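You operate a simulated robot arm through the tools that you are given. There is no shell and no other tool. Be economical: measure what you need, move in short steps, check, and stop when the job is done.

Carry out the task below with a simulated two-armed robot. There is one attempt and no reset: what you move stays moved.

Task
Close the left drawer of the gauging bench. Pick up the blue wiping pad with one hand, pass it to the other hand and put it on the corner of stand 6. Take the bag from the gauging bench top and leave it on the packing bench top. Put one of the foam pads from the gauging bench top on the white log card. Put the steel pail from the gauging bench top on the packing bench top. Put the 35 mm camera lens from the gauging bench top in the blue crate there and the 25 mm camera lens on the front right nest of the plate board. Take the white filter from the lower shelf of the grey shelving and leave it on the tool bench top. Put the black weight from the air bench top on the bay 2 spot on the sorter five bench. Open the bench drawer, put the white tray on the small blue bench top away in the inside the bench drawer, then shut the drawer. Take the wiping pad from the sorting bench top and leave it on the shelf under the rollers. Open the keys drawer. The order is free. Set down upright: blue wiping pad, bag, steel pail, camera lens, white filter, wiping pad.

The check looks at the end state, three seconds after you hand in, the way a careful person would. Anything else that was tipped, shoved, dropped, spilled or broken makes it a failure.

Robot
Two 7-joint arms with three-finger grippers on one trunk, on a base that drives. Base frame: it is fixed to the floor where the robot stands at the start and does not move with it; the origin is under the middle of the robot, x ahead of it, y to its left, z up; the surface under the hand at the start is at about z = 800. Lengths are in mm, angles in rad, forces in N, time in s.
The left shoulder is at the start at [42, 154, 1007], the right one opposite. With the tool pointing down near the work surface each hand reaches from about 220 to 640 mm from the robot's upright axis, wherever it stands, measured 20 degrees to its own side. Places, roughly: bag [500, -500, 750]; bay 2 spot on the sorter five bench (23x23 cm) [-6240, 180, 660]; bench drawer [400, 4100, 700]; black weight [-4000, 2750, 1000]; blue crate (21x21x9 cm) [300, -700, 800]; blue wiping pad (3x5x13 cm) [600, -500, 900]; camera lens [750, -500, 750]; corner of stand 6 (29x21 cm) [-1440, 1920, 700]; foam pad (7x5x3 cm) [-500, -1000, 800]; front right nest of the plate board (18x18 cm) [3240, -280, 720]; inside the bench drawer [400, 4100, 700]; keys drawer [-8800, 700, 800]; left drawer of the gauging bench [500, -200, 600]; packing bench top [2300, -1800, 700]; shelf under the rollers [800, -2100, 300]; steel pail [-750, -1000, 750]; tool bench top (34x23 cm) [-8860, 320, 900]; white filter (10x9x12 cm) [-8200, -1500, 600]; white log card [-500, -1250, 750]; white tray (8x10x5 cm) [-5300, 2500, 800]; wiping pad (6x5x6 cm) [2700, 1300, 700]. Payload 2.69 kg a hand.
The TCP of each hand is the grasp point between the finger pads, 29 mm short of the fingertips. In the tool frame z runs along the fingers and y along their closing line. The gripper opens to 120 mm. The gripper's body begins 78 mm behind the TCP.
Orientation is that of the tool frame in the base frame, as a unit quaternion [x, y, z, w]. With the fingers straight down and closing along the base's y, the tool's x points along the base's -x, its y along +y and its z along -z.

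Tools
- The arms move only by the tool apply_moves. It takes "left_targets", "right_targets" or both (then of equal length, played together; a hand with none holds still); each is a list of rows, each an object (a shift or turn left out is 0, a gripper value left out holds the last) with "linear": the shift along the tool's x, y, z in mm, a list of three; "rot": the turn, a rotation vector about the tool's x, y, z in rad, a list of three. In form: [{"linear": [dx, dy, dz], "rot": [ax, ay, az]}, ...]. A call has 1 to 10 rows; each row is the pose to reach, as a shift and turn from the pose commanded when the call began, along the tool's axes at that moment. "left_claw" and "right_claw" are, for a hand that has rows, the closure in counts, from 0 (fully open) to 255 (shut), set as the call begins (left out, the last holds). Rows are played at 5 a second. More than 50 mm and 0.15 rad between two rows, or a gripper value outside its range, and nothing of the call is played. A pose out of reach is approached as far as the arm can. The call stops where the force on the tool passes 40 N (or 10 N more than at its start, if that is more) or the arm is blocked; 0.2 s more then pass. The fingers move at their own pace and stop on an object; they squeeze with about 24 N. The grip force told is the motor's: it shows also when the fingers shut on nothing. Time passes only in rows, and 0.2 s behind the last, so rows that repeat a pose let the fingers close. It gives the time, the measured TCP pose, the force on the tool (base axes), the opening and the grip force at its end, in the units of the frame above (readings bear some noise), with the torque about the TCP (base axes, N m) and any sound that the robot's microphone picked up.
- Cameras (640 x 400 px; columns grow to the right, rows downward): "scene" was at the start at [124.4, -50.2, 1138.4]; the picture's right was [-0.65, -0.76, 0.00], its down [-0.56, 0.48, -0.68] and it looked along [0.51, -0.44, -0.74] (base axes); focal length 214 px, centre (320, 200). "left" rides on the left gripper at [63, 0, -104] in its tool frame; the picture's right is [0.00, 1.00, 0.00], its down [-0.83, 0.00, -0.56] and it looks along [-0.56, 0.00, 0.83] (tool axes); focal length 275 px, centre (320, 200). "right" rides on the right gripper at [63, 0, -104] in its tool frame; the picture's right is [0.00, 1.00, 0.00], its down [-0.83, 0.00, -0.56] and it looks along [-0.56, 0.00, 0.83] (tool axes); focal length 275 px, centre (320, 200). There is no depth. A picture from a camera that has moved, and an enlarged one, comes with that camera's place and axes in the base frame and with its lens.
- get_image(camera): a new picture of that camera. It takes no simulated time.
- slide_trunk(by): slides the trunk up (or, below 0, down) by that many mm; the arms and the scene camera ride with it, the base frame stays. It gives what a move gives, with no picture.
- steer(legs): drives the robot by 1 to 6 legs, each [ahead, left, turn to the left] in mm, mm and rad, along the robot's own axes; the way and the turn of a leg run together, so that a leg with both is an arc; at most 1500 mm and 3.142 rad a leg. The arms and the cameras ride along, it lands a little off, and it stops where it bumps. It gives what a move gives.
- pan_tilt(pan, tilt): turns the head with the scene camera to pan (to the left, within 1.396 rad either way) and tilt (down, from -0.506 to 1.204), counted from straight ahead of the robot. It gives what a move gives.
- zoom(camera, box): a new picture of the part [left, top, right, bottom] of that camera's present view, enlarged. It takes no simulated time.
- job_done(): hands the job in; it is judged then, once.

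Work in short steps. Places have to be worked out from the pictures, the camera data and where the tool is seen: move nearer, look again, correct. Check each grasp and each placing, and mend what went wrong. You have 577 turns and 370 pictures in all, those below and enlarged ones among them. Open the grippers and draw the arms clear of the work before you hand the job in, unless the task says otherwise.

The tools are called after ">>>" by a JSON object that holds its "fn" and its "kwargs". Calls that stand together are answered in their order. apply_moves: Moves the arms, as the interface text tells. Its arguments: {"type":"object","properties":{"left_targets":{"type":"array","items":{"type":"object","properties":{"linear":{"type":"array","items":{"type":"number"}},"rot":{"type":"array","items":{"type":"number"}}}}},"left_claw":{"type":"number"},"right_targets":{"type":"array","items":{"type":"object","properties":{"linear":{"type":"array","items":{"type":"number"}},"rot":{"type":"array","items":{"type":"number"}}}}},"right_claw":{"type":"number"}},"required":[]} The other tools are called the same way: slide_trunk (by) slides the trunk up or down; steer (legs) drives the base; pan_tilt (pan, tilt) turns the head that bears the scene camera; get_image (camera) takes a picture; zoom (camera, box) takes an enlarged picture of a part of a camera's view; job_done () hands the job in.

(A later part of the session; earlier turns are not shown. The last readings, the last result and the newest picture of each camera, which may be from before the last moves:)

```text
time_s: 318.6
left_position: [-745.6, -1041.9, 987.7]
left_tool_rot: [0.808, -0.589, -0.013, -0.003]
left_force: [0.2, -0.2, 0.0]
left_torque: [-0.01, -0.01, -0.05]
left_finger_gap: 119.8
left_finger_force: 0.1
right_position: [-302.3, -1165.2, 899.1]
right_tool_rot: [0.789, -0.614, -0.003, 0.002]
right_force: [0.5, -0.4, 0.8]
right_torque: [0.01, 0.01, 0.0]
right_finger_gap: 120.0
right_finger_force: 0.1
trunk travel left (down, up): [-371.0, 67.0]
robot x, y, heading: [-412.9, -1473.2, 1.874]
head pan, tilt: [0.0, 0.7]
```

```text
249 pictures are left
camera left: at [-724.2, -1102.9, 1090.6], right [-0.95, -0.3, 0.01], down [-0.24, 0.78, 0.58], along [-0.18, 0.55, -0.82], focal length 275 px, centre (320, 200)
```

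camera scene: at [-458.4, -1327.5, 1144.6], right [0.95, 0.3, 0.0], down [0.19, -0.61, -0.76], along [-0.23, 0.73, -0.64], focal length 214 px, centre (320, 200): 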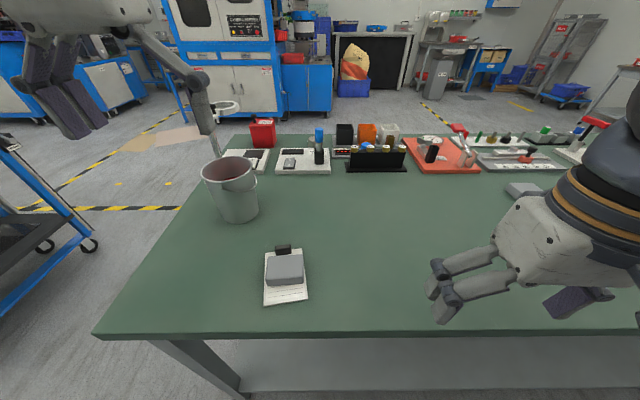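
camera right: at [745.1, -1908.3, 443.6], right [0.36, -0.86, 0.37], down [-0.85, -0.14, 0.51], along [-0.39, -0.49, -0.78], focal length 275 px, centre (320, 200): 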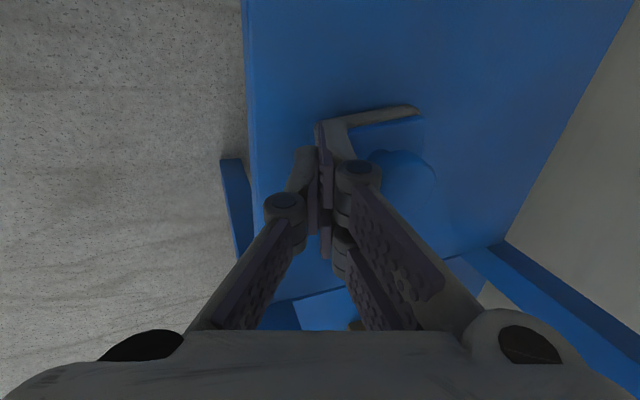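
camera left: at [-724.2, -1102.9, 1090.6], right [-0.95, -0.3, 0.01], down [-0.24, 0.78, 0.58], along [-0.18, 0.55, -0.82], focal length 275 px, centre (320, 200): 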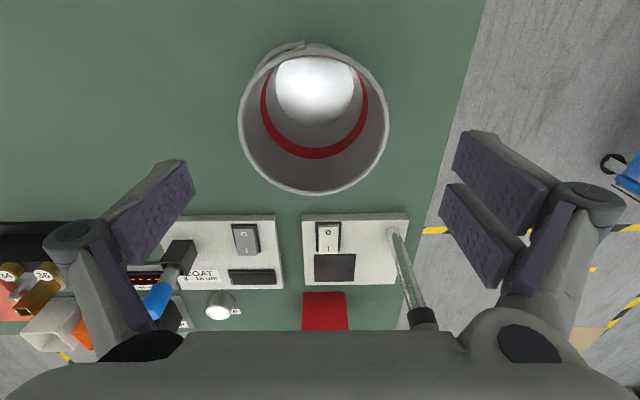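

Small correction (+8, −4), then down to z≈875 around the pail and grip.

>>> {"fn": "apply_moves", "kwargs": {"left_targets": [{"linear": [8, -4, 20]}, {"linear": [8, -4, 60]}, {"linear": [8, -4, 100]}, {"linear": [8, -4, 113]}]}}

>>> {"fn": "apply_moves", "kwargs": {"left_targets": [{}, {}, {}], "left_claw": 255}}

>>> {"fn": "get_image", "kwargs": {"camera": "left"}}

```text
time_s: 319.6
left_position: [-739.7, -1043.6, 878.0]
left_tool_rot: [0.809, -0.588, -0.014, -0.004]
left_force: [0.7, -0.3, 0.4]
left_torque: [0.02, 0.02, 0.02]
left_finger_gap: 120.0
left_finger_force: 0.0
right_position: [-302.0, -1164.3, 899.0]
right_tool_rot: [0.79, -0.614, -0.004, 0.003]
right_force: [0.1, 1.0, 0.7]
right_torque: [0.02, -0.01, 0.02]
right_finger_gap: 119.9
right_finger_force: 0.2
trunk travel left (down, up): [-371.0, 67.0]
robot x, y, heading: [-413.4, -1468.1, 1.874]
head pan, tilt: [0.0, 0.7]
```

```text
time_s: 320.4
left_position: [-739.9, -1043.4, 878.3]
left_tool_rot: [0.809, -0.588, -0.015, -0.003]
left_force: [1.3, 0.3, 9.2]
left_torque: [0.0, 0.0, 0.05]
left_finger_gap: 89.6
left_finger_force: 24.2
right_position: [-301.8, -1166.3, 899.6]
right_tool_rot: [0.79, -0.613, -0.006, 0.002]
right_force: [-1.2, 0.6, 0.0]
right_torque: [0.01, -0.04, -0.01]
right_finger_gap: 120.0
right_finger_force: 0.1
trunk travel left (down, up): [-371.0, 67.0]
robot x, y, heading: [-414.9, -1474.4, 1.883]
head pan, tilt: [0.0, 0.7]
```

```text
248 pictures are left
camera left: at [-718.8, -1106.8, 982.0], right [-0.95, -0.3, 0.01], down [-0.24, 0.78, 0.58], along [-0.18, 0.55, -0.82], focal length 275 px, centre (320, 200)
```

left: 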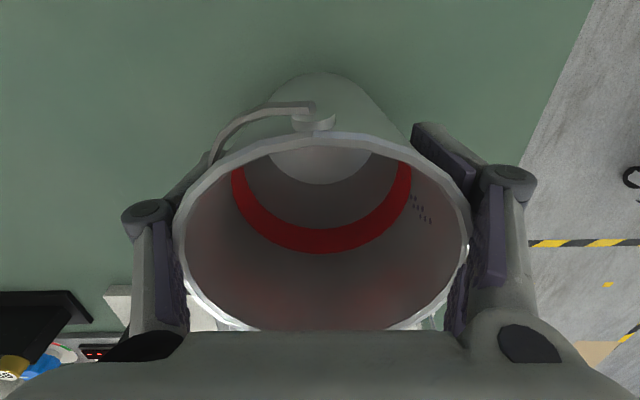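

Pail gripped (body 90 mm). I lift, tuck, back off and turn around toward the packing bench.

>>> {"fn": "apply_moves", "kwargs": {"left_targets": [{"linear": [0, 0, -40]}, {"linear": [0, 0, -80]}, {"linear": [0, 0, -120]}, {"linear": [35, 0, -140]}, {"linear": [70, 0, -140]}, {"linear": [105, 0, -140]}]}}

>>> {"fn": "get_image", "kwargs": {"camera": "left"}}

>>> {"fn": "steer", "kwargs": {"legs": [[-130, 0, 0], [0, 0, -3.125]]}}

```text
time_s: 321.8
left_position: [-702.0, -1146.2, 1016.2]
left_tool_rot: [0.809, -0.588, -0.013, -0.004]
left_force: [-0.2, -0.5, -1.8]
left_torque: [0.02, -0.02, 0.01]
left_finger_gap: 87.8
left_finger_force: 24.0
right_position: [-302.7, -1166.2, 899.6]
right_tool_rot: [0.79, -0.613, -0.004, 0.003]
right_force: [-0.1, -0.3, 0.2]
right_torque: [0.01, 0.01, -0.03]
right_finger_gap: 119.9
right_finger_force: 0.0
trunk travel left (down, up): [-371.0, 67.0]
robot x, y, heading: [-415.8, -1471.4, 1.876]
head pan, tilt: [0.0, 0.7]
```

```text
247 pictures are left
camera left: at [-680.9, -1207.7, 1118.6], right [-0.95, -0.3, 0.01], down [-0.24, 0.78, 0.58], along [-0.18, 0.55, -0.82], focal length 275 px, centre (320, 200)
```

left: 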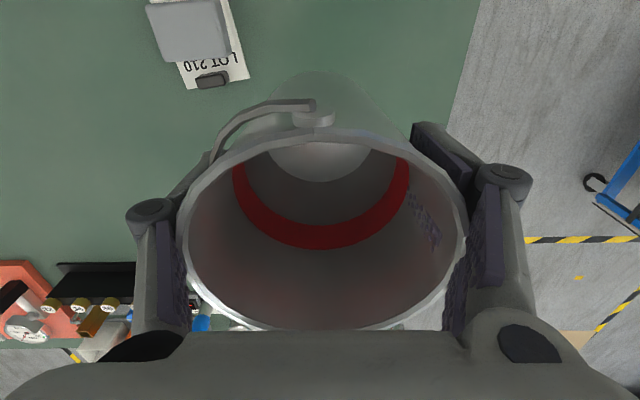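

```text
time_s: 330.4
left_position: [-87.9, -1925.7, 1015.1]
left_tool_rot: [0.59, 0.807, -0.003, 0.013]
left_force: [-0.3, -0.5, -2.3]
left_torque: [0.04, -0.02, 0.02]
left_finger_gap: 87.4
left_finger_force: 23.9
right_position: [-487.8, -1901.8, 898.5]
right_tool_rot: [0.616, 0.788, 0.003, 0.004]
right_force: [0.0, -0.7, -0.2]
right_torque: [-0.02, -0.02, 0.0]
right_finger_gap: 120.1
right_finger_force: 0.0
trunk travel left (down, up): [-371.0, 67.0]
robot x, y, heading: [-373.1, -1592.1, -1.269]
head pan, tilt: [0.0, 0.7]
```

>>> {"fn": "steer", "kwargs": {"legs": [[0, 0, 0.022], [0, 1150, 0], [0, 1150, 0]]}}

>>> {"fn": "pan_tilt", "kwargs": {"pan": 0.1, "tilt": 0.6}}

>>> {"fn": "get_image", "kwargs": {"camera": "scene"}}

```text
time_s: 348.4
left_position: [2069.3, -1204.4, 1015.7]
left_tool_rot: [0.587, 0.809, -0.003, 0.013]
left_force: [0.1, 0.3, -1.8]
left_torque: [0.02, 0.02, -0.02]
left_finger_gap: 87.6
left_finger_force: 24.0
right_position: [1667.7, -1186.3, 899.3]
right_tool_rot: [0.613, 0.79, 0.002, 0.003]
right_force: [0.1, -0.1, 0.3]
right_torque: [0.0, 0.03, 0.02]
right_finger_gap: 120.0
right_finger_force: 0.1
trunk travel left (down, up): [-371.0, 67.0]
robot x, y, heading: [1780.1, -874.7, -1.258]
head pan, tilt: [0.0, 0.7]
```

```text
time_s: 349.0
left_position: [2068.0, -1204.0, 1015.3]
left_tool_rot: [0.586, 0.81, -0.002, 0.013]
left_force: [-0.8, -0.2, -2.0]
left_torque: [0.01, 0.01, 0.02]
left_finger_gap: 87.4
left_finger_force: 24.2
right_position: [1669.7, -1186.4, 899.4]
right_tool_rot: [0.612, 0.791, 0.003, 0.005]
right_force: [0.2, -0.7, 0.1]
right_torque: [0.01, -0.05, -0.02]
right_finger_gap: 119.8
right_finger_force: 0.1
trunk travel left (down, up): [-371.0, 67.0]
robot x, y, heading: [1776.1, -873.0, -1.266]
head pan, tilt: [0.099, 0.6]
```

```text
246 pictures are left
camera scene: at [1834.9, -1020.0, 1153.2], right [-0.92, -0.4, 0.0], down [-0.22, 0.52, -0.82], along [0.33, -0.76, -0.57], focal length 214 px, centre (320, 200)
```

scene: 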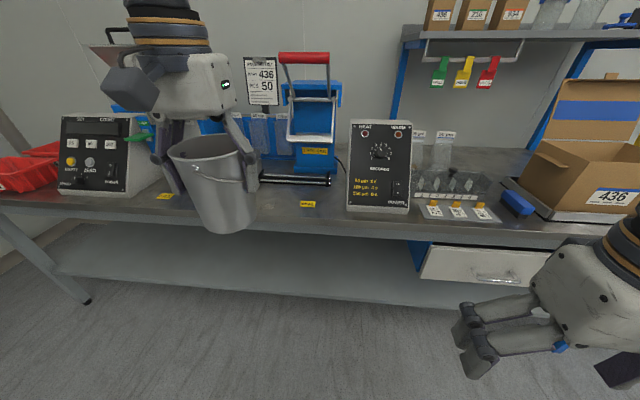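

Between LOAD and SEAL there is a free strip; target ≈[2216,-1511]. I drive up with the pail.

>>> {"fn": "steer", "kwargs": {"legs": [[0, 48, 0], [300, 0, 0]]}}

>>> {"fn": "apply_moves", "kwargs": {"left_targets": [{"linear": [-38, 0, 30]}, {"linear": [-38, 0, 70]}]}}

>>> {"fn": "pan_tilt", "kwargs": {"pan": 0.2, "tilt": 0.8}}

>>> {"fn": "get_image", "kwargs": {"camera": "scene"}}

>>> {"fn": "get_image", "kwargs": {"camera": "left"}}

```text
time_s: 351.7
left_position: [2206.5, -1472.6, 1014.0]
left_tool_rot: [0.585, 0.811, -0.003, 0.013]
left_force: [0.3, 0.0, -1.5]
left_torque: [0.01, 0.05, -0.01]
left_finger_gap: 87.5
left_finger_force: 24.4
right_position: [1807.0, -1455.2, 900.0]
right_tool_rot: [0.611, 0.792, 0.003, 0.005]
right_force: [-0.8, 0.2, -0.9]
right_torque: [0.04, 0.01, 0.04]
right_finger_gap: 120.1
right_finger_force: 0.0
trunk travel left (down, up): [-371.0, 67.0]
robot x, y, heading: [1914.6, -1149.4, -1.261]
head pan, tilt: [0.099, 0.6]
```

```text
time_s: 352.3
left_position: [2220.4, -1510.3, 945.8]
left_tool_rot: [0.586, 0.811, -0.003, 0.014]
left_force: [-0.3, 0.7, -1.8]
left_torque: [0.02, 0.0, -0.01]
left_finger_gap: 87.5
left_finger_force: 24.0
right_position: [1806.4, -1454.2, 899.7]
right_tool_rot: [0.611, 0.791, 0.004, 0.004]
right_force: [-0.7, 0.1, -0.3]
right_torque: [-0.01, 0.03, 0.01]
right_finger_gap: 120.4
right_finger_force: 0.1
trunk travel left (down, up): [-371.0, 67.0]
robot x, y, heading: [1914.5, -1144.4, -1.254]
head pan, tilt: [0.099, 0.6]
```

```text
time_s: 353.0
left_position: [2220.5, -1510.5, 946.9]
left_tool_rot: [0.585, 0.811, -0.003, 0.013]
left_force: [-0.4, -1.0, -2.0]
left_torque: [0.02, 0.06, -0.01]
left_finger_gap: 87.5
left_finger_force: 23.7
right_position: [1806.1, -1456.2, 900.0]
right_tool_rot: [0.611, 0.791, 0.002, 0.004]
right_force: [-0.2, 0.0, -0.5]
right_torque: [-0.03, 0.0, 0.0]
right_finger_gap: 119.8
right_finger_force: 0.0
trunk travel left (down, up): [-371.0, 67.0]
robot x, y, heading: [1914.2, -1143.6, -1.258]
head pan, tilt: [0.201, 0.799]
```

```text
245 pictures are left
camera scene: at [1976.0, -1278.0, 1136.4], right [-0.87, -0.49, 0.0], down [-0.35, 0.62, -0.7], along [0.34, -0.61, -0.72], focal length 214 px, centre (320, 200)
```

scene: 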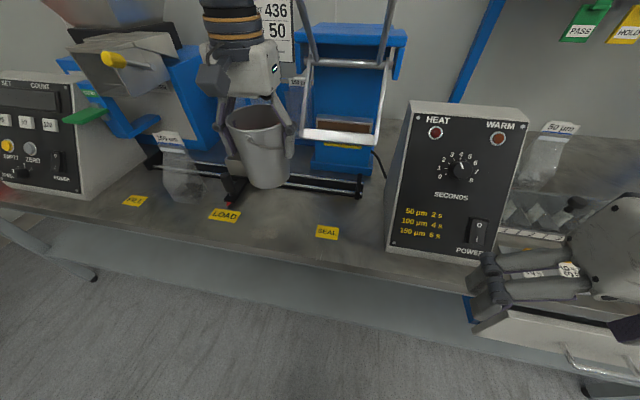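

```text
244 pictures are left
camera left: at [2198.7, -1448.8, 1049.9], right [0.95, 0.31, 0.01], down [0.25, -0.78, 0.58], along [0.19, -0.55, -0.82], focal length 275 px, centre (320, 200)
```

left: 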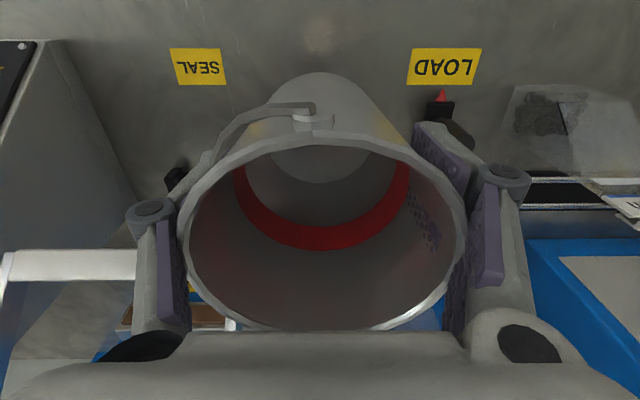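

The hot-bar handle end is close to my right finger, so I shift 30 mm left and 12 mm back before lowering.

>>> {"fn": "apply_moves", "kwargs": {"left_targets": [{"linear": [12, 30, 0]}]}}

>>> {"fn": "apply_moves", "kwargs": {"left_targets": [{"linear": [0, 0, 40]}, {"linear": [0, 0, 80]}, {"linear": [0, 0, 120]}]}}

>>> {"fn": "get_image", "kwargs": {"camera": "scene"}}

```text
time_s: 353.4
left_position: [2246.6, -1488.1, 943.4]
left_tool_rot: [0.586, 0.811, -0.003, 0.013]
left_force: [0.2, 0.4, -1.7]
left_torque: [-0.02, 0.02, 0.01]
left_finger_gap: 87.4
left_finger_force: 23.8
right_position: [1807.1, -1454.6, 898.8]
right_tool_rot: [0.611, 0.792, 0.002, 0.004]
right_force: [-0.4, 0.1, 0.4]
right_torque: [-0.01, -0.01, -0.02]
right_finger_gap: 120.0
right_finger_force: 0.0
trunk travel left (down, up): [-371.0, 67.0]
robot x, y, heading: [1913.9, -1149.3, -1.258]
head pan, tilt: [0.201, 0.799]
```

```text
time_s: 354.2
left_position: [2244.1, -1490.7, 824.7]
left_tool_rot: [0.586, 0.81, -0.003, 0.013]
left_force: [-0.3, -0.9, -1.4]
left_torque: [0.04, -0.03, -0.05]
left_finger_gap: 87.2
left_finger_force: 23.7
right_position: [1806.6, -1456.2, 899.0]
right_tool_rot: [0.611, 0.792, 0.004, 0.005]
right_force: [0.8, 0.0, -0.1]
right_torque: [0.01, 0.02, -0.04]
right_finger_gap: 120.1
right_finger_force: 0.0
trunk travel left (down, up): [-371.0, 67.0]
robot x, y, heading: [1917.5, -1145.4, -1.257]
head pan, tilt: [0.201, 0.799]
```

```text
243 pictures are left
camera scene: at [1976.1, -1278.3, 1136.3], right [-0.87, -0.49, 0.0], down [-0.35, 0.62, -0.7], along [0.34, -0.61, -0.72], focal length 214 px, centre (320, 200)
```

scene: 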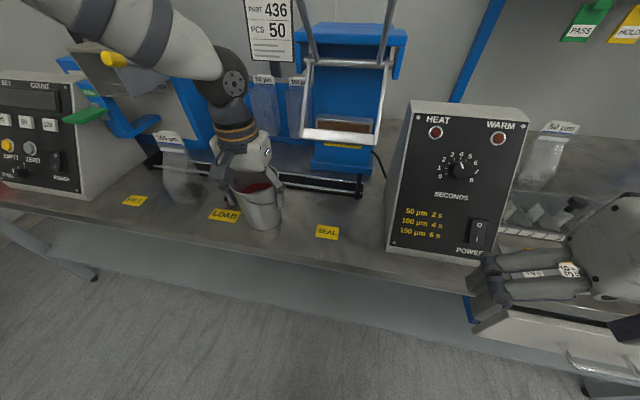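

>>> {"fn": "apply_moves", "kwargs": {"left_targets": [{"linear": [0, 0, 8]}, {"linear": [0, 0, 15]}, {"linear": [0, 0, 21]}, {"linear": [0, 0, 26]}]}}

>>> {"fn": "apply_moves", "kwargs": {"left_targets": [{"linear": [0, 0, 4]}, {"linear": [0, 0, 8]}, {"linear": [0, 0, 12]}]}}

```text
time_s: 354.8
left_position: [2244.4, -1493.6, 819.8]
left_tool_rot: [0.586, 0.81, -0.008, 0.018]
left_force: [-0.7, 7.1, 29.5]
left_torque: [0.15, -0.15, 0.0]
left_finger_gap: 87.9
left_finger_force: 24.3
right_position: [1806.1, -1452.9, 900.9]
right_tool_rot: [0.611, 0.792, 0.002, 0.006]
right_force: [-0.2, -0.4, -0.4]
right_torque: [-0.01, 0.0, 0.01]
right_finger_gap: 120.1
right_finger_force: 0.0
trunk travel left (down, up): [-371.0, 67.0]
robot x, y, heading: [1919.1, -1143.6, -1.256]
head pan, tilt: [0.201, 0.799]
stopped in row 2 (left hand): the force on the tool passed its limit at 43 N (the readings are from after the stop); the commanded pose is now the measured one
```

```text
time_s: 355.1
left_position: [2244.8, -1494.5, 820.5]
left_tool_rot: [0.585, 0.811, -0.009, 0.019]
left_force: [-1.9, 5.7, 27.5]
left_torque: [0.07, -0.17, 0.04]
left_finger_gap: 88.5
left_finger_force: 24.1
right_position: [1806.2, -1453.5, 899.6]
right_tool_rot: [0.61, 0.792, 0.003, 0.006]
right_force: [0.3, -1.1, 0.3]
right_torque: [0.03, 0.03, 0.03]
right_finger_gap: 120.0
right_finger_force: 0.0
trunk travel left (down, up): [-371.0, 67.0]
robot x, y, heading: [1916.0, -1147.4, -1.259]
head pan, tilt: [0.201, 0.799]
stopped in row 1 (left hand): the force on the tool passed its limit at 44 N (the readings are from after the stop); the commanded pose is now the measured one
```

Contact at z≈820, pail on the bench. I check finger clearance to the LOAD handle before opening.

>>> {"fn": "zoom", "kwargs": {"camera": "scene", "box": [150, 130, 350, 260]}}

>>> {"fn": "get_image", "kwargs": {"camera": "left"}}

```text
3.08 times, centred on (250, 195) of scene
camera zoom: at [1975.0, -1276.1, 1136.6], right [-0.87, -0.49, 0.0], down [-0.35, 0.62, -0.7], along [0.34, -0.61, -0.72], focal length 660 px, centre (535, 215)
```

zoom: 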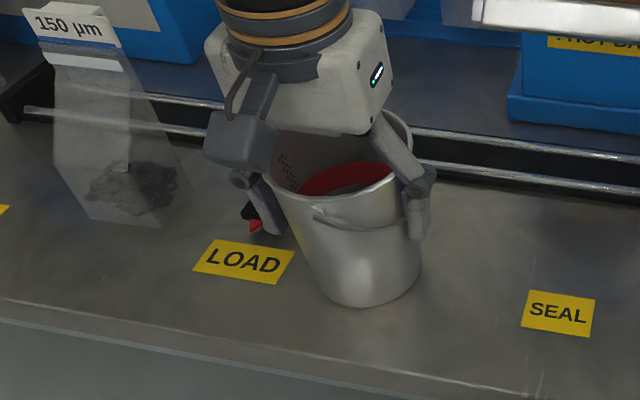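

```text
241 pictures are left
camera left: at [2222.9, -1431.1, 921.9], right [0.95, 0.31, 0.01], down [0.25, -0.77, 0.59], along [0.19, -0.56, -0.81], focal length 275 px, centre (320, 200)
```

left: 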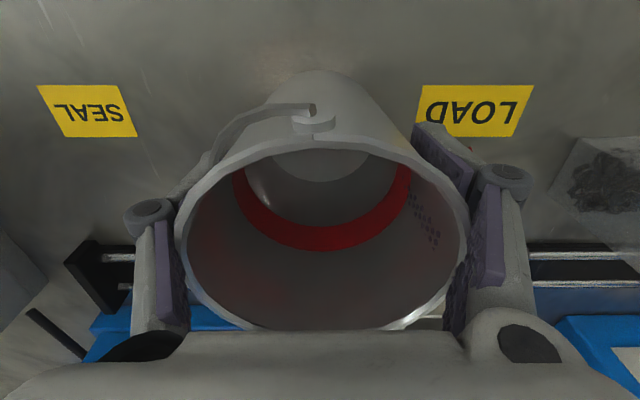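

The contact is centred (pail on bench), but the left finger is near the LOAD handle. I lift slightly, shift 22 mm right, and set it down again.

>>> {"fn": "apply_moves", "kwargs": {"left_targets": [{"linear": [0, 0, -14]}, {"linear": [2, -12, -14]}, {"linear": [4, -24, -14]}, {"linear": [4, -24, -8]}, {"linear": [4, -24, -3]}, {"linear": [4, -24, 1]}]}}

>>> {"fn": "zoom", "kwargs": {"camera": "scene", "box": [150, 130, 350, 260]}}

```text
time_s: 356.5
left_position: [2222.0, -1500.0, 820.6]
left_tool_rot: [0.585, 0.811, -0.01, 0.021]
left_force: [2.8, 5.7, 34.7]
left_torque: [0.41, -0.03, -0.01]
left_finger_gap: 88.1
left_finger_force: 24.2
right_position: [1805.8, -1452.4, 900.8]
right_tool_rot: [0.61, 0.792, 0.003, 0.006]
right_force: [0.5, -0.2, 0.5]
right_torque: [-0.01, 0.02, 0.01]
right_finger_gap: 120.1
right_finger_force: 0.1
trunk travel left (down, up): [-371.0, 67.0]
robot x, y, heading: [1913.7, -1146.0, -1.25]
head pan, tilt: [0.201, 0.799]
```

```text
3.08 times, centred on (250, 195) of scene
camera zoom: at [1975.0, -1275.3, 1137.4], right [-0.87, -0.49, 0.0], down [-0.35, 0.62, -0.7], along [0.34, -0.61, -0.72], focal length 660 px, centre (535, 215)
```

zoom: 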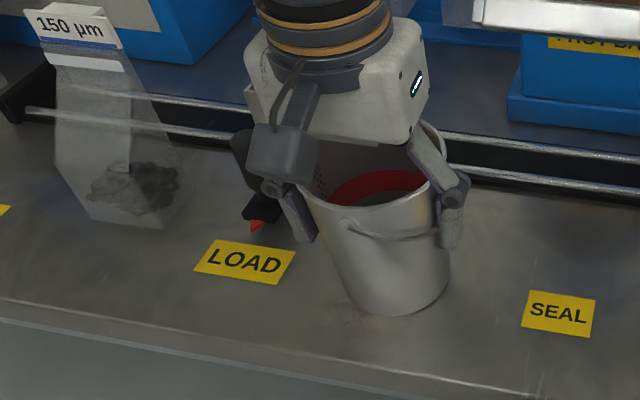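

Clear now. I relieve, open to ~108 mm and rise straight up.

>>> {"fn": "apply_moves", "kwargs": {"left_targets": [{"linear": [0, 0, -5]}]}}

>>> {"fn": "apply_moves", "kwargs": {"left_targets": [{}, {}], "left_claw": 26}}

>>> {"fn": "apply_moves", "kwargs": {"left_targets": [{"linear": [0, 0, -40]}, {"linear": [0, 0, -80]}, {"linear": [0, 0, -120]}, {"linear": [0, 0, -160]}, {"linear": [0, 0, -200]}]}}

>>> {"fn": "steer", "kwargs": {"legs": [[-250, 0, 0]]}}

>>> {"fn": "get_image", "kwargs": {"camera": "scene"}}

```text
time_s: 356.9
left_position: [2222.9, -1499.4, 820.5]
left_tool_rot: [0.585, 0.811, -0.009, 0.019]
left_force: [2.6, -1.5, 12.3]
left_torque: [-0.76, -0.34, 0.08]
left_finger_gap: 88.3
left_finger_force: 24.0
right_position: [1807.5, -1453.8, 899.6]
right_tool_rot: [0.611, 0.792, 0.003, 0.005]
right_force: [0.3, 0.2, -0.5]
right_torque: [0.0, 0.0, -0.01]
right_finger_gap: 120.2
right_finger_force: 0.1
trunk travel left (down, up): [-371.0, 67.0]
robot x, y, heading: [1917.1, -1145.4, -1.258]
head pan, tilt: [0.201, 0.799]
```

```text
time_s: 357.5
left_position: [2220.8, -1498.3, 820.2]
left_tool_rot: [0.585, 0.811, -0.008, 0.018]
left_force: [0.4, 0.2, 0.5]
left_torque: [0.0, -0.02, 0.02]
left_finger_gap: 107.8
left_finger_force: 0.1
right_position: [1808.0, -1455.8, 898.5]
right_tool_rot: [0.61, 0.793, 0.003, 0.005]
right_force: [-0.4, 1.3, -0.4]
right_torque: [0.01, -0.05, -0.04]
right_finger_gap: 119.8
right_finger_force: 0.2
trunk travel left (down, up): [-371.0, 67.0]
robot x, y, heading: [1915.3, -1145.0, -1.257]
head pan, tilt: [0.201, 0.799]
```

```text
time_s: 358.7
left_position: [2216.7, -1491.9, 1020.0]
left_tool_rot: [0.585, 0.811, -0.007, 0.018]
left_force: [0.2, 0.3, 0.9]
left_torque: [-0.01, -0.02, -0.01]
left_finger_gap: 107.7
left_finger_force: 0.0
right_position: [1808.0, -1455.8, 898.6]
right_tool_rot: [0.61, 0.792, 0.003, 0.004]
right_force: [-0.1, 0.4, -0.3]
right_torque: [0.01, 0.01, 0.0]
right_finger_gap: 120.1
right_finger_force: 0.1
trunk travel left (down, up): [-371.0, 67.0]
robot x, y, heading: [1917.4, -1147.8, -1.256]
head pan, tilt: [0.201, 0.799]
```

```text
time_s: 360.6
left_position: [2139.5, -1258.4, 1020.6]
left_tool_rot: [0.586, 0.81, -0.008, 0.018]
left_force: [-0.2, 0.0, -0.5]
left_torque: [-0.01, -0.01, 0.0]
left_finger_gap: 107.5
left_finger_force: 0.1
right_position: [1728.5, -1217.8, 898.8]
right_tool_rot: [0.612, 0.791, 0.002, 0.005]
right_force: [-0.2, 0.2, -0.3]
right_torque: [-0.05, -0.01, -0.03]
right_finger_gap: 120.1
right_finger_force: 0.1
trunk travel left (down, up): [-371.0, 67.0]
robot x, y, heading: [1841.7, -908.8, -1.255]
head pan, tilt: [0.201, 0.799]
```

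```text
239 pictures are left
camera scene: at [1899.4, -1041.0, 1136.4], right [-0.87, -0.49, 0.0], down [-0.35, 0.62, -0.7], along [0.34, -0.61, -0.72], focal length 214 px, centre (320, 200)
```

scene: 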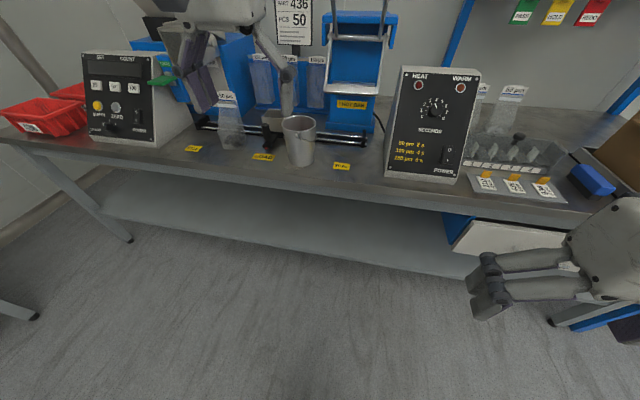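

Bag and pail are fine. Now the blue wiping pad: I drive back round to the front of the gauging bench.

>>> {"fn": "steer", "kwargs": {"legs": [[-785, 0, 0], [-785, 0, 0], [0, -1040, 0]]}}

>>> {"fn": "pan_tilt", "kwargs": {"pan": 0, "tilt": 0.7}}

>>> {"fn": "get_image", "kwargs": {"camera": "scene"}}

```text
time_s: 376.5
left_position: [651.1, -64.0, 1020.2]
left_tool_rot: [0.604, 0.797, -0.008, 0.018]
left_force: [-0.2, 0.2, 0.0]
left_torque: [0.0, -0.04, -0.03]
left_finger_gap: 107.6
left_finger_force: 0.1
right_position: [244.5, -6.4, 899.7]
right_tool_rot: [0.628, 0.779, 0.004, 0.005]
right_force: [0.0, 1.2, 0.5]
right_torque: [-0.02, -0.02, 0.02]
right_finger_gap: 120.2
right_finger_force: 0.0
trunk travel left (down, up): [-371.0, 67.0]
robot x, y, heading: [364.9, 297.0, -1.306]
head pan, tilt: [0.201, 0.799]
```

```text
time_s: 377.2
left_position: [651.7, -64.0, 1020.3]
left_tool_rot: [0.603, 0.798, -0.008, 0.017]
left_force: [0.0, -0.3, 0.4]
left_torque: [-0.01, -0.01, 0.01]
left_finger_gap: 107.7
left_finger_force: 0.0
right_position: [244.2, -5.5, 898.3]
right_tool_rot: [0.628, 0.778, 0.003, 0.004]
right_force: [-0.5, 0.5, 0.3]
right_torque: [0.01, 0.01, 0.0]
right_finger_gap: 120.0
right_finger_force: 0.1
trunk travel left (down, up): [-371.0, 67.0]
robot x, y, heading: [366.9, 299.5, -1.306]
head pan, tilt: [0.0, 0.7]
```

```text
238 pictures are left
camera scene: at [407.2, 153.0, 1144.6], right [-0.96, -0.27, 0.0], down [-0.17, 0.62, -0.76], along [0.2, -0.74, -0.64], focal length 214 px, centre (320, 200)
```

scene: 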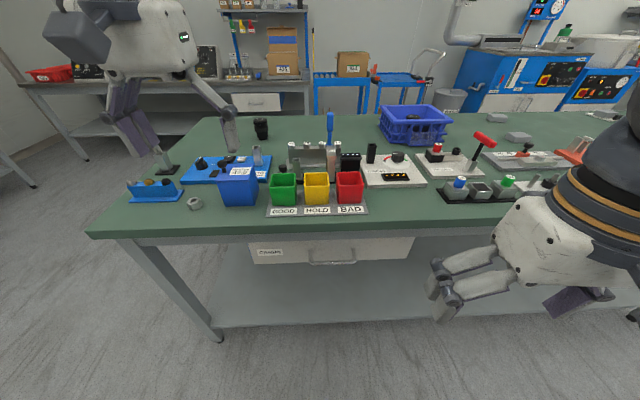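

Pad is straight ahead (≈[562,-533], top z≈930). I raise the right hand, square up, drive in and look from above.

>>> {"fn": "apply_moves", "kwargs": {"right_targets": [{"linear": [0, 0, -45]}, {"linear": [0, 0, -90]}, {"linear": [0, 0, -135]}, {"linear": [0, 0, -155]}]}}

>>> {"fn": "steer", "kwargs": {"legs": [[0, 0, 0.055], [270, 40, 0]]}}

>>> {"fn": "apply_moves", "kwargs": {"right_targets": [{"linear": [-40, 0, 0]}, {"linear": [-80, 15, 0]}, {"linear": [-120, 30, 0]}]}}

>>> {"fn": "get_image", "kwargs": {"camera": "right"}}

>>> {"fn": "get_image", "kwargs": {"camera": "scene"}}

```text
time_s: 378.2
left_position: [651.1, -64.0, 1019.9]
left_tool_rot: [0.602, 0.798, -0.008, 0.018]
left_force: [0.5, -0.3, 0.2]
left_torque: [-0.02, -0.01, -0.05]
left_finger_gap: 107.6
left_finger_force: 0.1
right_position: [242.1, -6.2, 1054.4]
right_tool_rot: [0.627, 0.779, 0.003, 0.005]
right_force: [0.1, -0.2, 0.9]
right_torque: [-0.02, -0.02, 0.02]
right_finger_gap: 120.2
right_finger_force: 0.1
trunk travel left (down, up): [-371.0, 67.0]
robot x, y, heading: [362.9, 299.3, -1.3]
head pan, tilt: [0.0, 0.7]
```

```text
time_s: 380.6
left_position: [794.3, -289.0, 1019.4]
left_tool_rot: [0.582, 0.813, -0.009, 0.018]
left_force: [0.5, 1.1, 0.0]
left_torque: [-0.01, 0.02, 0.02]
left_finger_gap: 108.1
left_finger_force: 0.1
right_position: [382.0, -253.5, 1052.2]
right_tool_rot: [0.607, 0.795, 0.003, 0.005]
right_force: [-0.5, -0.1, -0.3]
right_torque: [0.01, 0.05, -0.01]
right_finger_gap: 119.9
right_finger_force: 0.1
trunk travel left (down, up): [-371.0, 67.0]
robot x, y, heading: [492.2, 56.9, -1.248]
head pan, tilt: [0.0, 0.7]
```

```text
time_s: 381.4
left_position: [794.1, -290.3, 1020.2]
left_tool_rot: [0.581, 0.813, -0.007, 0.018]
left_force: [0.3, -0.5, -0.5]
left_torque: [0.0, 0.01, 0.01]
left_finger_gap: 107.6
left_finger_force: 0.0
right_position: [444.7, -364.7, 1052.8]
right_tool_rot: [0.607, 0.795, 0.002, 0.004]
right_force: [0.5, -0.2, -0.6]
right_torque: [0.01, 0.04, -0.01]
right_finger_gap: 119.9
right_finger_force: 0.1
trunk travel left (down, up): [-371.0, 67.0]
robot x, y, heading: [486.4, 59.3, -1.248]
head pan, tilt: [0.0, 0.7]
```

```text
237 pictures are left
camera right: at [426.9, -303.7, 1157.4], right [0.96, 0.27, 0.01], down [0.22, -0.8, 0.56], along [0.16, -0.54, -0.83], focal length 275 px, centre (320, 200)
```

right: 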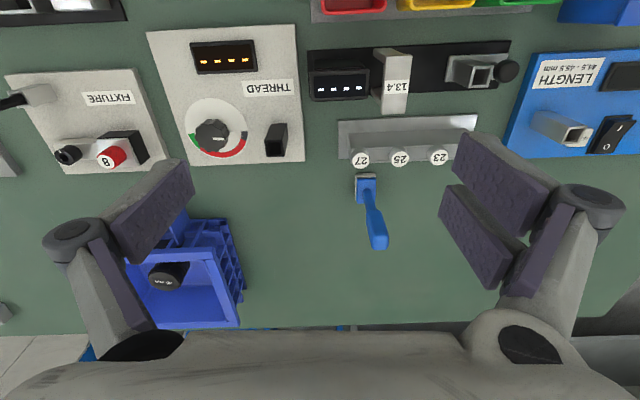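

```text
236 pictures are left
camera scene: at [538.9, -86.1, 1144.4], right [-0.95, -0.32, 0.0], down [-0.2, 0.61, -0.76], along [0.24, -0.73, -0.64], focal length 214 px, centre (320, 200)
```

scene: 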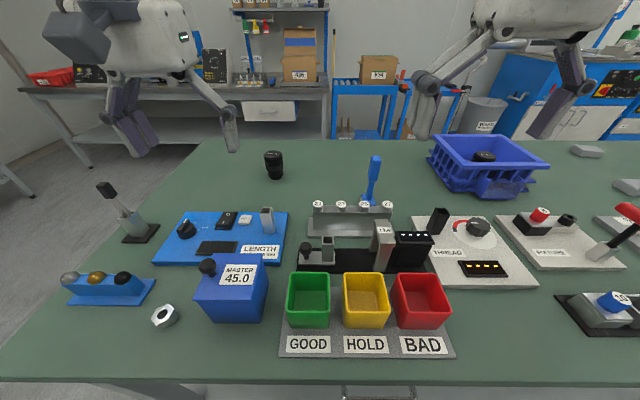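

The blue pad stands upright at ≈[550,-491], handle ≈20 mm wide, top z≈930. I drive 50 mm closer and bring the right hand above it.

>>> {"fn": "steer", "kwargs": {"legs": [[50, 0, 0]]}}

>>> {"fn": "apply_moves", "kwargs": {"right_targets": [{"linear": [-35, 22, 0], "rot": [0, 0, -0.05]}, {"linear": [-70, 45, 0], "rot": [0, 0, -0.05]}, {"linear": [-99, 68, 0], "rot": [0, 0, -0.05]}], "right_claw": 60}}

>>> {"fn": "get_image", "kwargs": {"camera": "right"}}

```text
time_s: 382.3
left_position: [810.5, -336.5, 1019.7]
left_tool_rot: [0.581, 0.814, -0.008, 0.018]
left_force: [-0.1, -1.0, 0.5]
left_torque: [0.08, 0.01, -0.01]
left_finger_gap: 107.8
left_finger_force: 0.1
right_position: [460.9, -411.4, 1052.7]
right_tool_rot: [0.606, 0.795, 0.003, 0.004]
right_force: [0.4, -0.4, -0.6]
right_torque: [0.03, 0.02, 0.0]
right_finger_gap: 119.7
right_finger_force: 0.0
trunk travel left (down, up): [-371.0, 67.0]
robot x, y, heading: [503.2, 10.3, -1.248]
head pan, tilt: [0.0, 0.7]
```

```text
time_s: 383.1
left_position: [809.5, -334.7, 1020.0]
left_tool_rot: [0.582, 0.813, -0.007, 0.018]
left_force: [0.4, 0.5, 0.5]
left_torque: [0.05, 0.0, -0.02]
left_finger_gap: 107.8
left_finger_force: 0.1
right_position: [554.5, -490.4, 1053.9]
right_tool_rot: [0.587, 0.81, 0.003, 0.004]
right_force: [0.7, -0.1, 0.1]
right_torque: [0.02, 0.03, -0.02]
right_finger_gap: 91.8
right_finger_force: 0.1
trunk travel left (down, up): [-371.0, 67.0]
robot x, y, heading: [504.3, 12.4, -1.249]
head pan, tilt: [0.0, 0.7]
```

```text
235 pictures are left
camera right: at [533.0, -429.7, 1158.0], right [0.95, 0.32, 0.01], down [0.26, -0.79, 0.56], along [0.18, -0.53, -0.83], focal length 275 px, centre (320, 200)
```

right: 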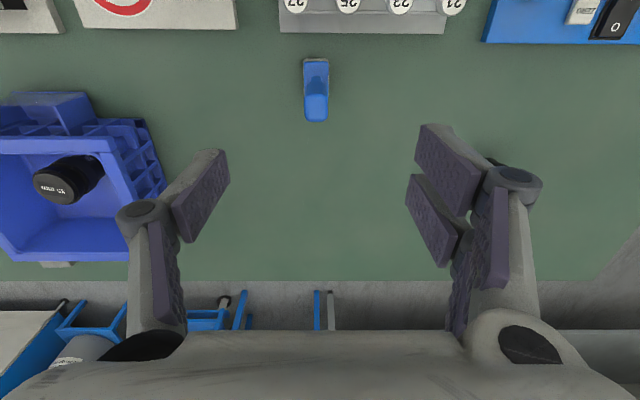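

Aligned. I descend so the fingers take only the top of the handle (TCP z≈906), and close.

>>> {"fn": "apply_moves", "kwargs": {"right_targets": [{"linear": [0, -3, 45]}, {"linear": [0, -3, 90]}, {"linear": [0, -3, 130]}, {"linear": [0, -3, 147]}]}}

>>> {"fn": "get_image", "kwargs": {"camera": "right"}}

>>> {"fn": "apply_moves", "kwargs": {"right_targets": [{}, {}, {}], "right_claw": 255}}

```text
time_s: 384.1
left_position: [810.4, -334.8, 1020.2]
left_tool_rot: [0.581, 0.813, -0.008, 0.019]
left_force: [-0.3, -0.6, 0.4]
left_torque: [-0.02, -0.02, 0.0]
left_finger_gap: 108.0
left_finger_force: 0.0
right_position: [551.9, -488.3, 906.7]
right_tool_rot: [0.586, 0.81, 0.003, 0.005]
right_force: [-0.1, 0.5, 0.9]
right_torque: [0.01, 0.02, -0.01]
right_finger_gap: 91.9
right_finger_force: 0.0
trunk travel left (down, up): [-371.0, 67.0]
robot x, y, heading: [505.0, 13.7, -1.249]
head pan, tilt: [0.0, 0.7]
```

```text
234 pictures are left
camera right: at [529.7, -428.8, 1012.0], right [0.95, 0.32, 0.01], down [0.26, -0.79, 0.56], along [0.19, -0.53, -0.83], focal length 275 px, centre (320, 200)
```

right: 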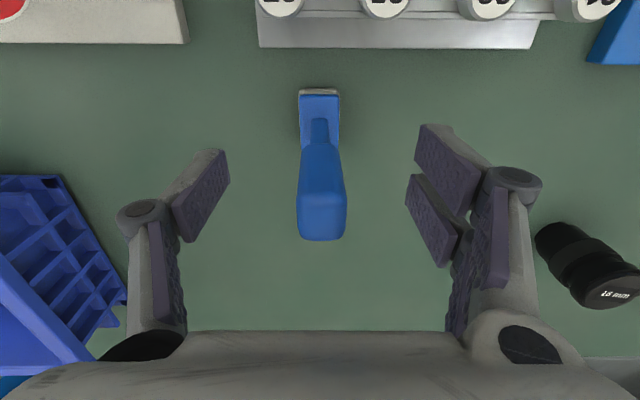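

```text
time_s: 384.9
left_position: [809.5, -333.9, 1020.2]
left_tool_rot: [0.581, 0.814, -0.007, 0.018]
left_force: [0.4, 0.6, -0.4]
left_torque: [-0.05, 0.01, -0.01]
left_finger_gap: 107.7
left_finger_force: 0.1
right_position: [551.0, -489.2, 909.1]
right_tool_rot: [0.587, 0.81, 0.003, 0.003]
right_force: [-0.3, 0.9, 0.0]
right_torque: [0.0, 0.04, -0.01]
right_finger_gap: 19.4
right_finger_force: 24.4
trunk travel left (down, up): [-371.0, 67.0]
robot x, y, heading: [509.3, 6.8, -1.247]
head pan, tilt: [0.0, 0.7]
```

Pad gripped at the handle top. I lift it and back away from the bench for the handover.

>>> {"fn": "apply_moves", "kwargs": {"right_targets": [{"linear": [0, 0, -45]}, {"linear": [0, 0, -90]}, {"linear": [0, 0, -135]}]}}

>>> {"fn": "steer", "kwargs": {"legs": [[-500, 0, 0]]}}

>>> {"fn": "get_image", "kwargs": {"camera": "scene"}}

```text
time_s: 385.7
left_position: [808.5, -334.0, 1019.9]
left_tool_rot: [0.581, 0.814, -0.008, 0.019]
left_force: [-0.4, 0.1, 0.5]
left_torque: [-0.02, 0.01, 0.0]
left_finger_gap: 107.7
left_finger_force: 0.1
right_position: [549.4, -486.1, 1043.7]
right_tool_rot: [0.586, 0.81, 0.004, 0.004]
right_force: [0.3, 0.4, 0.6]
right_torque: [-0.02, 0.0, -0.01]
right_finger_gap: 19.3
right_finger_force: 24.1
trunk travel left (down, up): [-371.0, 67.0]
robot x, y, heading: [503.0, 8.5, -1.246]
head pan, tilt: [0.0, 0.7]
```

```text
time_s: 388.7
left_position: [647.4, 150.5, 1020.6]
left_tool_rot: [0.582, 0.813, -0.008, 0.018]
left_force: [0.5, 0.0, 0.4]
left_torque: [-0.02, -0.01, 0.05]
left_finger_gap: 108.0
left_finger_force: 0.1
right_position: [384.7, -1.0, 1042.6]
right_tool_rot: [0.587, 0.809, 0.002, 0.005]
right_force: [0.2, -0.5, 0.3]
right_torque: [-0.01, -0.01, 0.0]
right_finger_gap: 19.4
right_finger_force: 23.9
trunk travel left (down, up): [-371.0, 67.0]
robot x, y, heading: [342.6, 495.7, -1.244]
head pan, tilt: [0.0, 0.7]
```

```text
233 pictures are left
camera scene: at [391.7, 354.2, 1144.6], right [-0.95, -0.32, 0.0], down [-0.2, 0.61, -0.77], along [0.24, -0.73, -0.64], focal length 214 px, centre (320, 200)
```

scene: 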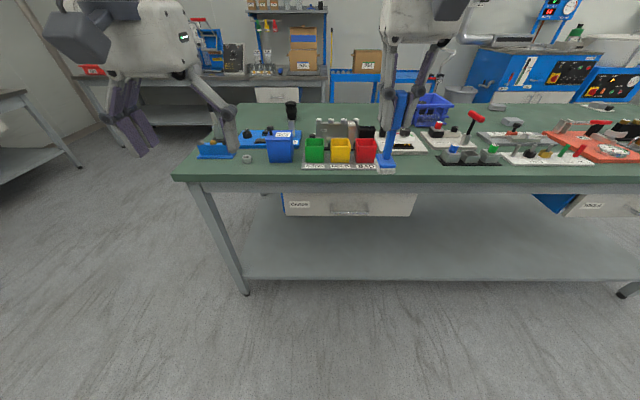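

Now the handover: right hand brings the pad to the middle at lower height while the left hand lowers and pitches forward.

>>> {"fn": "apply_moves", "kwargs": {"left_targets": [{"linear": [3, 0, 15], "rot": [0, -0.125, 0]}, {"linear": [6, 0, 30], "rot": [0, -0.25, 0]}, {"linear": [9, 0, 45], "rot": [0, -0.375, 0]}, {"linear": [12, 0, 60], "rot": [0, -0.5, 0]}, {"linear": [15, 0, 75], "rot": [0, -0.625, 0]}, {"linear": [18, 0, 90], "rot": [0, -0.75, 0]}, {"linear": [20, 0, 105], "rot": [0, -0.875, 0]}, {"linear": [22, 0, 118], "rot": [0, -1.0, 0]}, {"linear": [24, 0, 128], "rot": [0, -1.13, 0]}], "right_targets": [{"linear": [-2, 0, 20]}, {"linear": [-4, 0, 40]}, {"linear": [-6, 0, 60]}, {"linear": [-8, 0, 80]}, {"linear": [-10, 15, 93]}, {"linear": [-12, 30, 93]}, {"linear": [-14, 45, 93]}, {"linear": [-16, 60, 93]}, {"linear": [-16, 77, 93]}], "left_claw": 90}}

>>> {"fn": "get_image", "kwargs": {"camera": "left"}}

>>> {"fn": "get_image", "kwargs": {"camera": "scene"}}

```text
time_s: 390.7
left_position: [642.4, 105.6, 883.2]
left_tool_rot: [0.487, 0.678, -0.318, 0.45]
left_force: [0.6, 0.3, 0.7]
left_torque: [-0.01, -0.03, -0.01]
left_finger_gap: 77.4
left_finger_force: 0.0
left hand out of reach, approached as far as the arm can: row 7, 8, 9
right_position: [463.7, 6.5, 948.9]
right_tool_rot: [0.587, 0.81, 0.003, 0.005]
right_force: [-0.3, 0.1, -0.3]
right_torque: [0.01, -0.01, 0.03]
right_finger_gap: 19.4
right_finger_force: 24.1
trunk travel left (down, up): [-371.0, 67.0]
robot x, y, heading: [345.9, 495.7, -1.255]
head pan, tilt: [0.0, 0.7]
```

```text
232 pictures are left
camera left: at [603.1, 219.6, 866.8], right [0.95, 0.32, 0.01], down [-0.07, 0.17, 0.98], along [0.31, -0.93, 0.19], focal length 275 px, centre (320, 200)
```

left: 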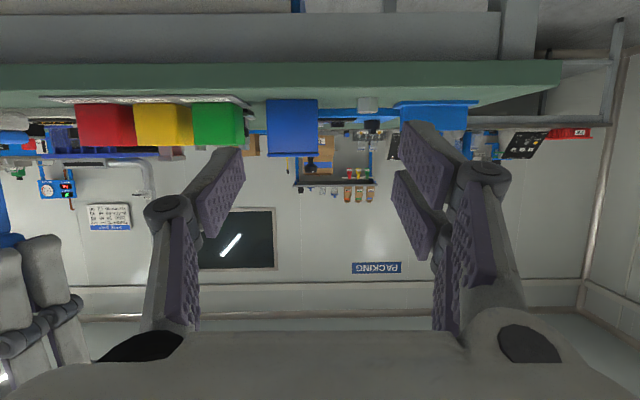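

```text
231 pictures are left
camera scene: at [392.1, 353.4, 1144.4], right [-0.95, -0.32, 0.0], down [-0.2, 0.61, -0.76], along [0.24, -0.73, -0.64], focal length 214 px, centre (320, 200)
```

scene: 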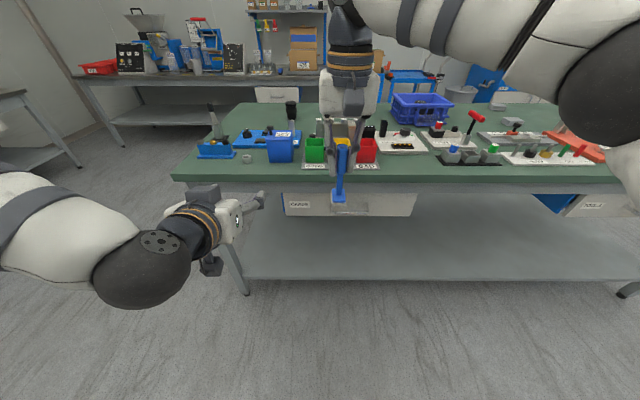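

The left arm can't fold closer than ~460 mm ahead, so I push the pad 60 mm further out with the right hand.

>>> {"fn": "apply_moves", "kwargs": {"right_targets": [{"linear": [-30, 0, 0]}, {"linear": [-60, 0, 0]}]}}

>>> {"fn": "apply_moves", "kwargs": {"left_targets": [{"linear": [0, -30, -20]}, {"linear": [0, -60, -30]}, {"linear": [0, -90, -30]}]}}

>>> {"fn": "get_image", "kwargs": {"camera": "left"}}

>>> {"fn": "get_image", "kwargs": {"camera": "scene"}}

```text
time_s: 391.3
left_position: [642.1, 105.8, 884.3]
left_tool_rot: [0.488, 0.676, -0.319, 0.45]
left_force: [-0.4, -0.1, -0.3]
left_torque: [-0.01, -0.01, -0.01]
left_finger_gap: 77.6
left_finger_force: 0.1
right_position: [478.4, -39.8, 950.8]
right_tool_rot: [0.586, 0.81, 0.003, 0.004]
right_force: [-0.2, -0.7, -0.5]
right_torque: [0.01, 0.01, 0.0]
right_finger_gap: 19.3
right_finger_force: 24.2
right hand out of reach, approached as far as the arm can: row 2
trunk travel left (down, up): [-371.0, 67.0]
robot x, y, heading: [343.1, 495.1, -1.253]
head pan, tilt: [0.0, 0.7]
```

```text
time_s: 392.1
left_position: [548.0, 100.8, 894.2]
left_tool_rot: [0.487, 0.677, -0.318, 0.45]
left_force: [-0.9, 0.7, -0.7]
left_torque: [0.01, 0.0, -0.01]
left_finger_gap: 77.7
left_finger_force: 0.0
left hand out of reach, approached as far as the arm can: row 1
right_position: [479.1, -40.5, 950.7]
right_tool_rot: [0.587, 0.81, 0.003, 0.004]
right_force: [-0.4, -0.4, -0.7]
right_torque: [0.0, -0.02, -0.01]
right_finger_gap: 19.2
right_finger_force: 23.8
trunk travel left (down, up): [-371.0, 67.0]
robot x, y, heading: [348.3, 496.4, -1.256]
head pan, tilt: [0.0, 0.7]
```

```text
230 pictures are left
camera left: at [509.6, 214.9, 878.4], right [0.95, 0.32, 0.01], down [-0.07, 0.17, 0.98], along [0.31, -0.93, 0.19], focal length 275 px, centre (320, 200)
```

left: 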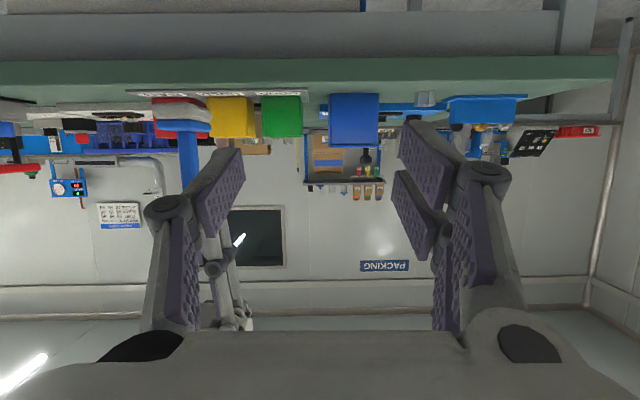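

```text
229 pictures are left
camera scene: at [391.4, 353.6, 1144.6], right [-0.95, -0.32, 0.0], down [-0.2, 0.61, -0.76], along [0.24, -0.73, -0.64], focal length 214 px, centre (320, 200)
```

scene: 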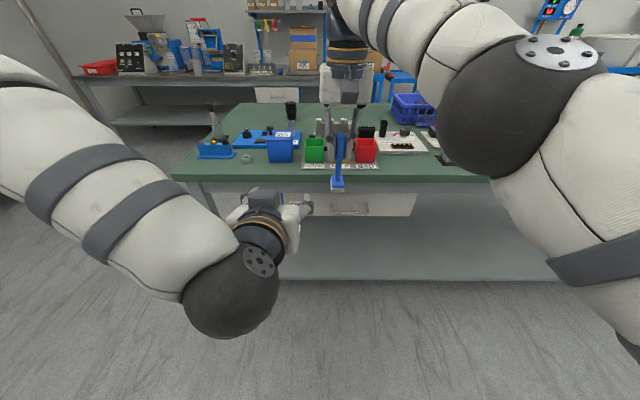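

Gap is good (113 mm). I shift the left hand right to line up with the pad.

>>> {"fn": "apply_moves", "kwargs": {"left_targets": [{"linear": [0, -36, 0]}, {"linear": [0, -72, 0]}, {"linear": [0, -108, 0]}]}}

>>> {"fn": "get_image", "kwargs": {"camera": "left"}}

```text
time_s: 392.9
left_position: [444.5, 69.7, 894.2]
left_tool_rot: [0.488, 0.677, -0.318, 0.45]
left_force: [0.0, 0.7, 0.1]
left_torque: [-0.02, 0.02, 0.0]
left_finger_gap: 77.5
left_finger_force: 0.0
right_position: [478.9, -40.2, 950.1]
right_tool_rot: [0.587, 0.81, 0.003, 0.006]
right_force: [0.0, -0.3, -0.3]
right_torque: [-0.05, -0.01, 0.0]
right_finger_gap: 19.5
right_finger_force: 23.7
trunk travel left (down, up): [-371.0, 67.0]
robot x, y, heading: [346.6, 494.8, -1.248]
head pan, tilt: [0.0, 0.7]
```

```text
228 pictures are left
camera left: at [406.7, 183.8, 877.8], right [0.95, 0.32, 0.01], down [-0.07, 0.17, 0.98], along [0.31, -0.93, 0.19], focal length 275 px, centre (320, 200)
```

left: 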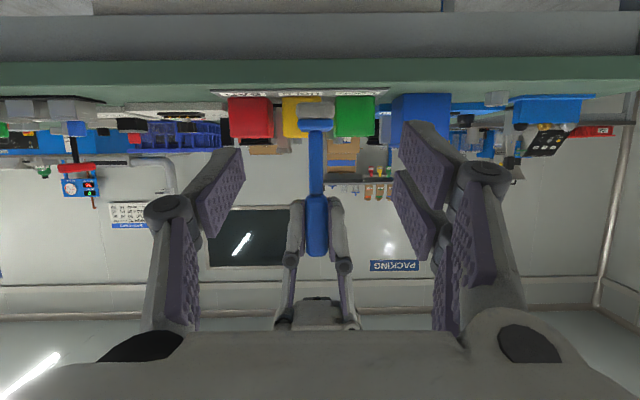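

The left camera sees the neck between base and right fingers, right in line. I advance the left hand horizontally onto the neck.

>>> {"fn": "apply_moves", "kwargs": {"left_targets": [{"linear": [-15, -1, 35]}, {"linear": [-30, -2, 70]}, {"linear": [-44, -3, 104]}]}}

>>> {"fn": "get_image", "kwargs": {"camera": "left"}}

```text
time_s: 393.7
left_position: [482.7, -37.9, 894.6]
left_tool_rot: [0.487, 0.677, -0.318, 0.45]
left_force: [0.2, 1.0, 0.8]
left_torque: [-0.03, 0.02, 0.02]
left_finger_gap: 77.4
left_finger_force: 0.1
right_position: [479.5, -41.1, 950.5]
right_tool_rot: [0.587, 0.81, 0.003, 0.004]
right_force: [-0.4, 0.7, 0.0]
right_torque: [-0.01, -0.03, -0.03]
right_finger_gap: 19.4
right_finger_force: 23.6
trunk travel left (down, up): [-371.0, 67.0]
robot x, y, heading: [346.2, 497.3, -1.249]
head pan, tilt: [0.0, 0.7]
```

```text
227 pictures are left
camera left: at [444.0, 75.9, 878.6], right [0.95, 0.32, 0.01], down [-0.07, 0.17, 0.98], along [0.31, -0.93, 0.19], focal length 275 px, centre (320, 200)
```

left: 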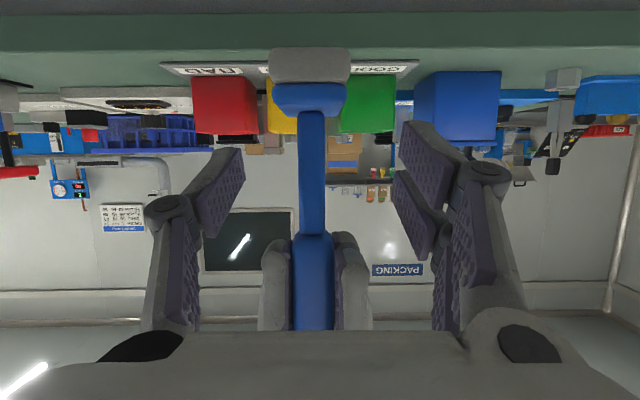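

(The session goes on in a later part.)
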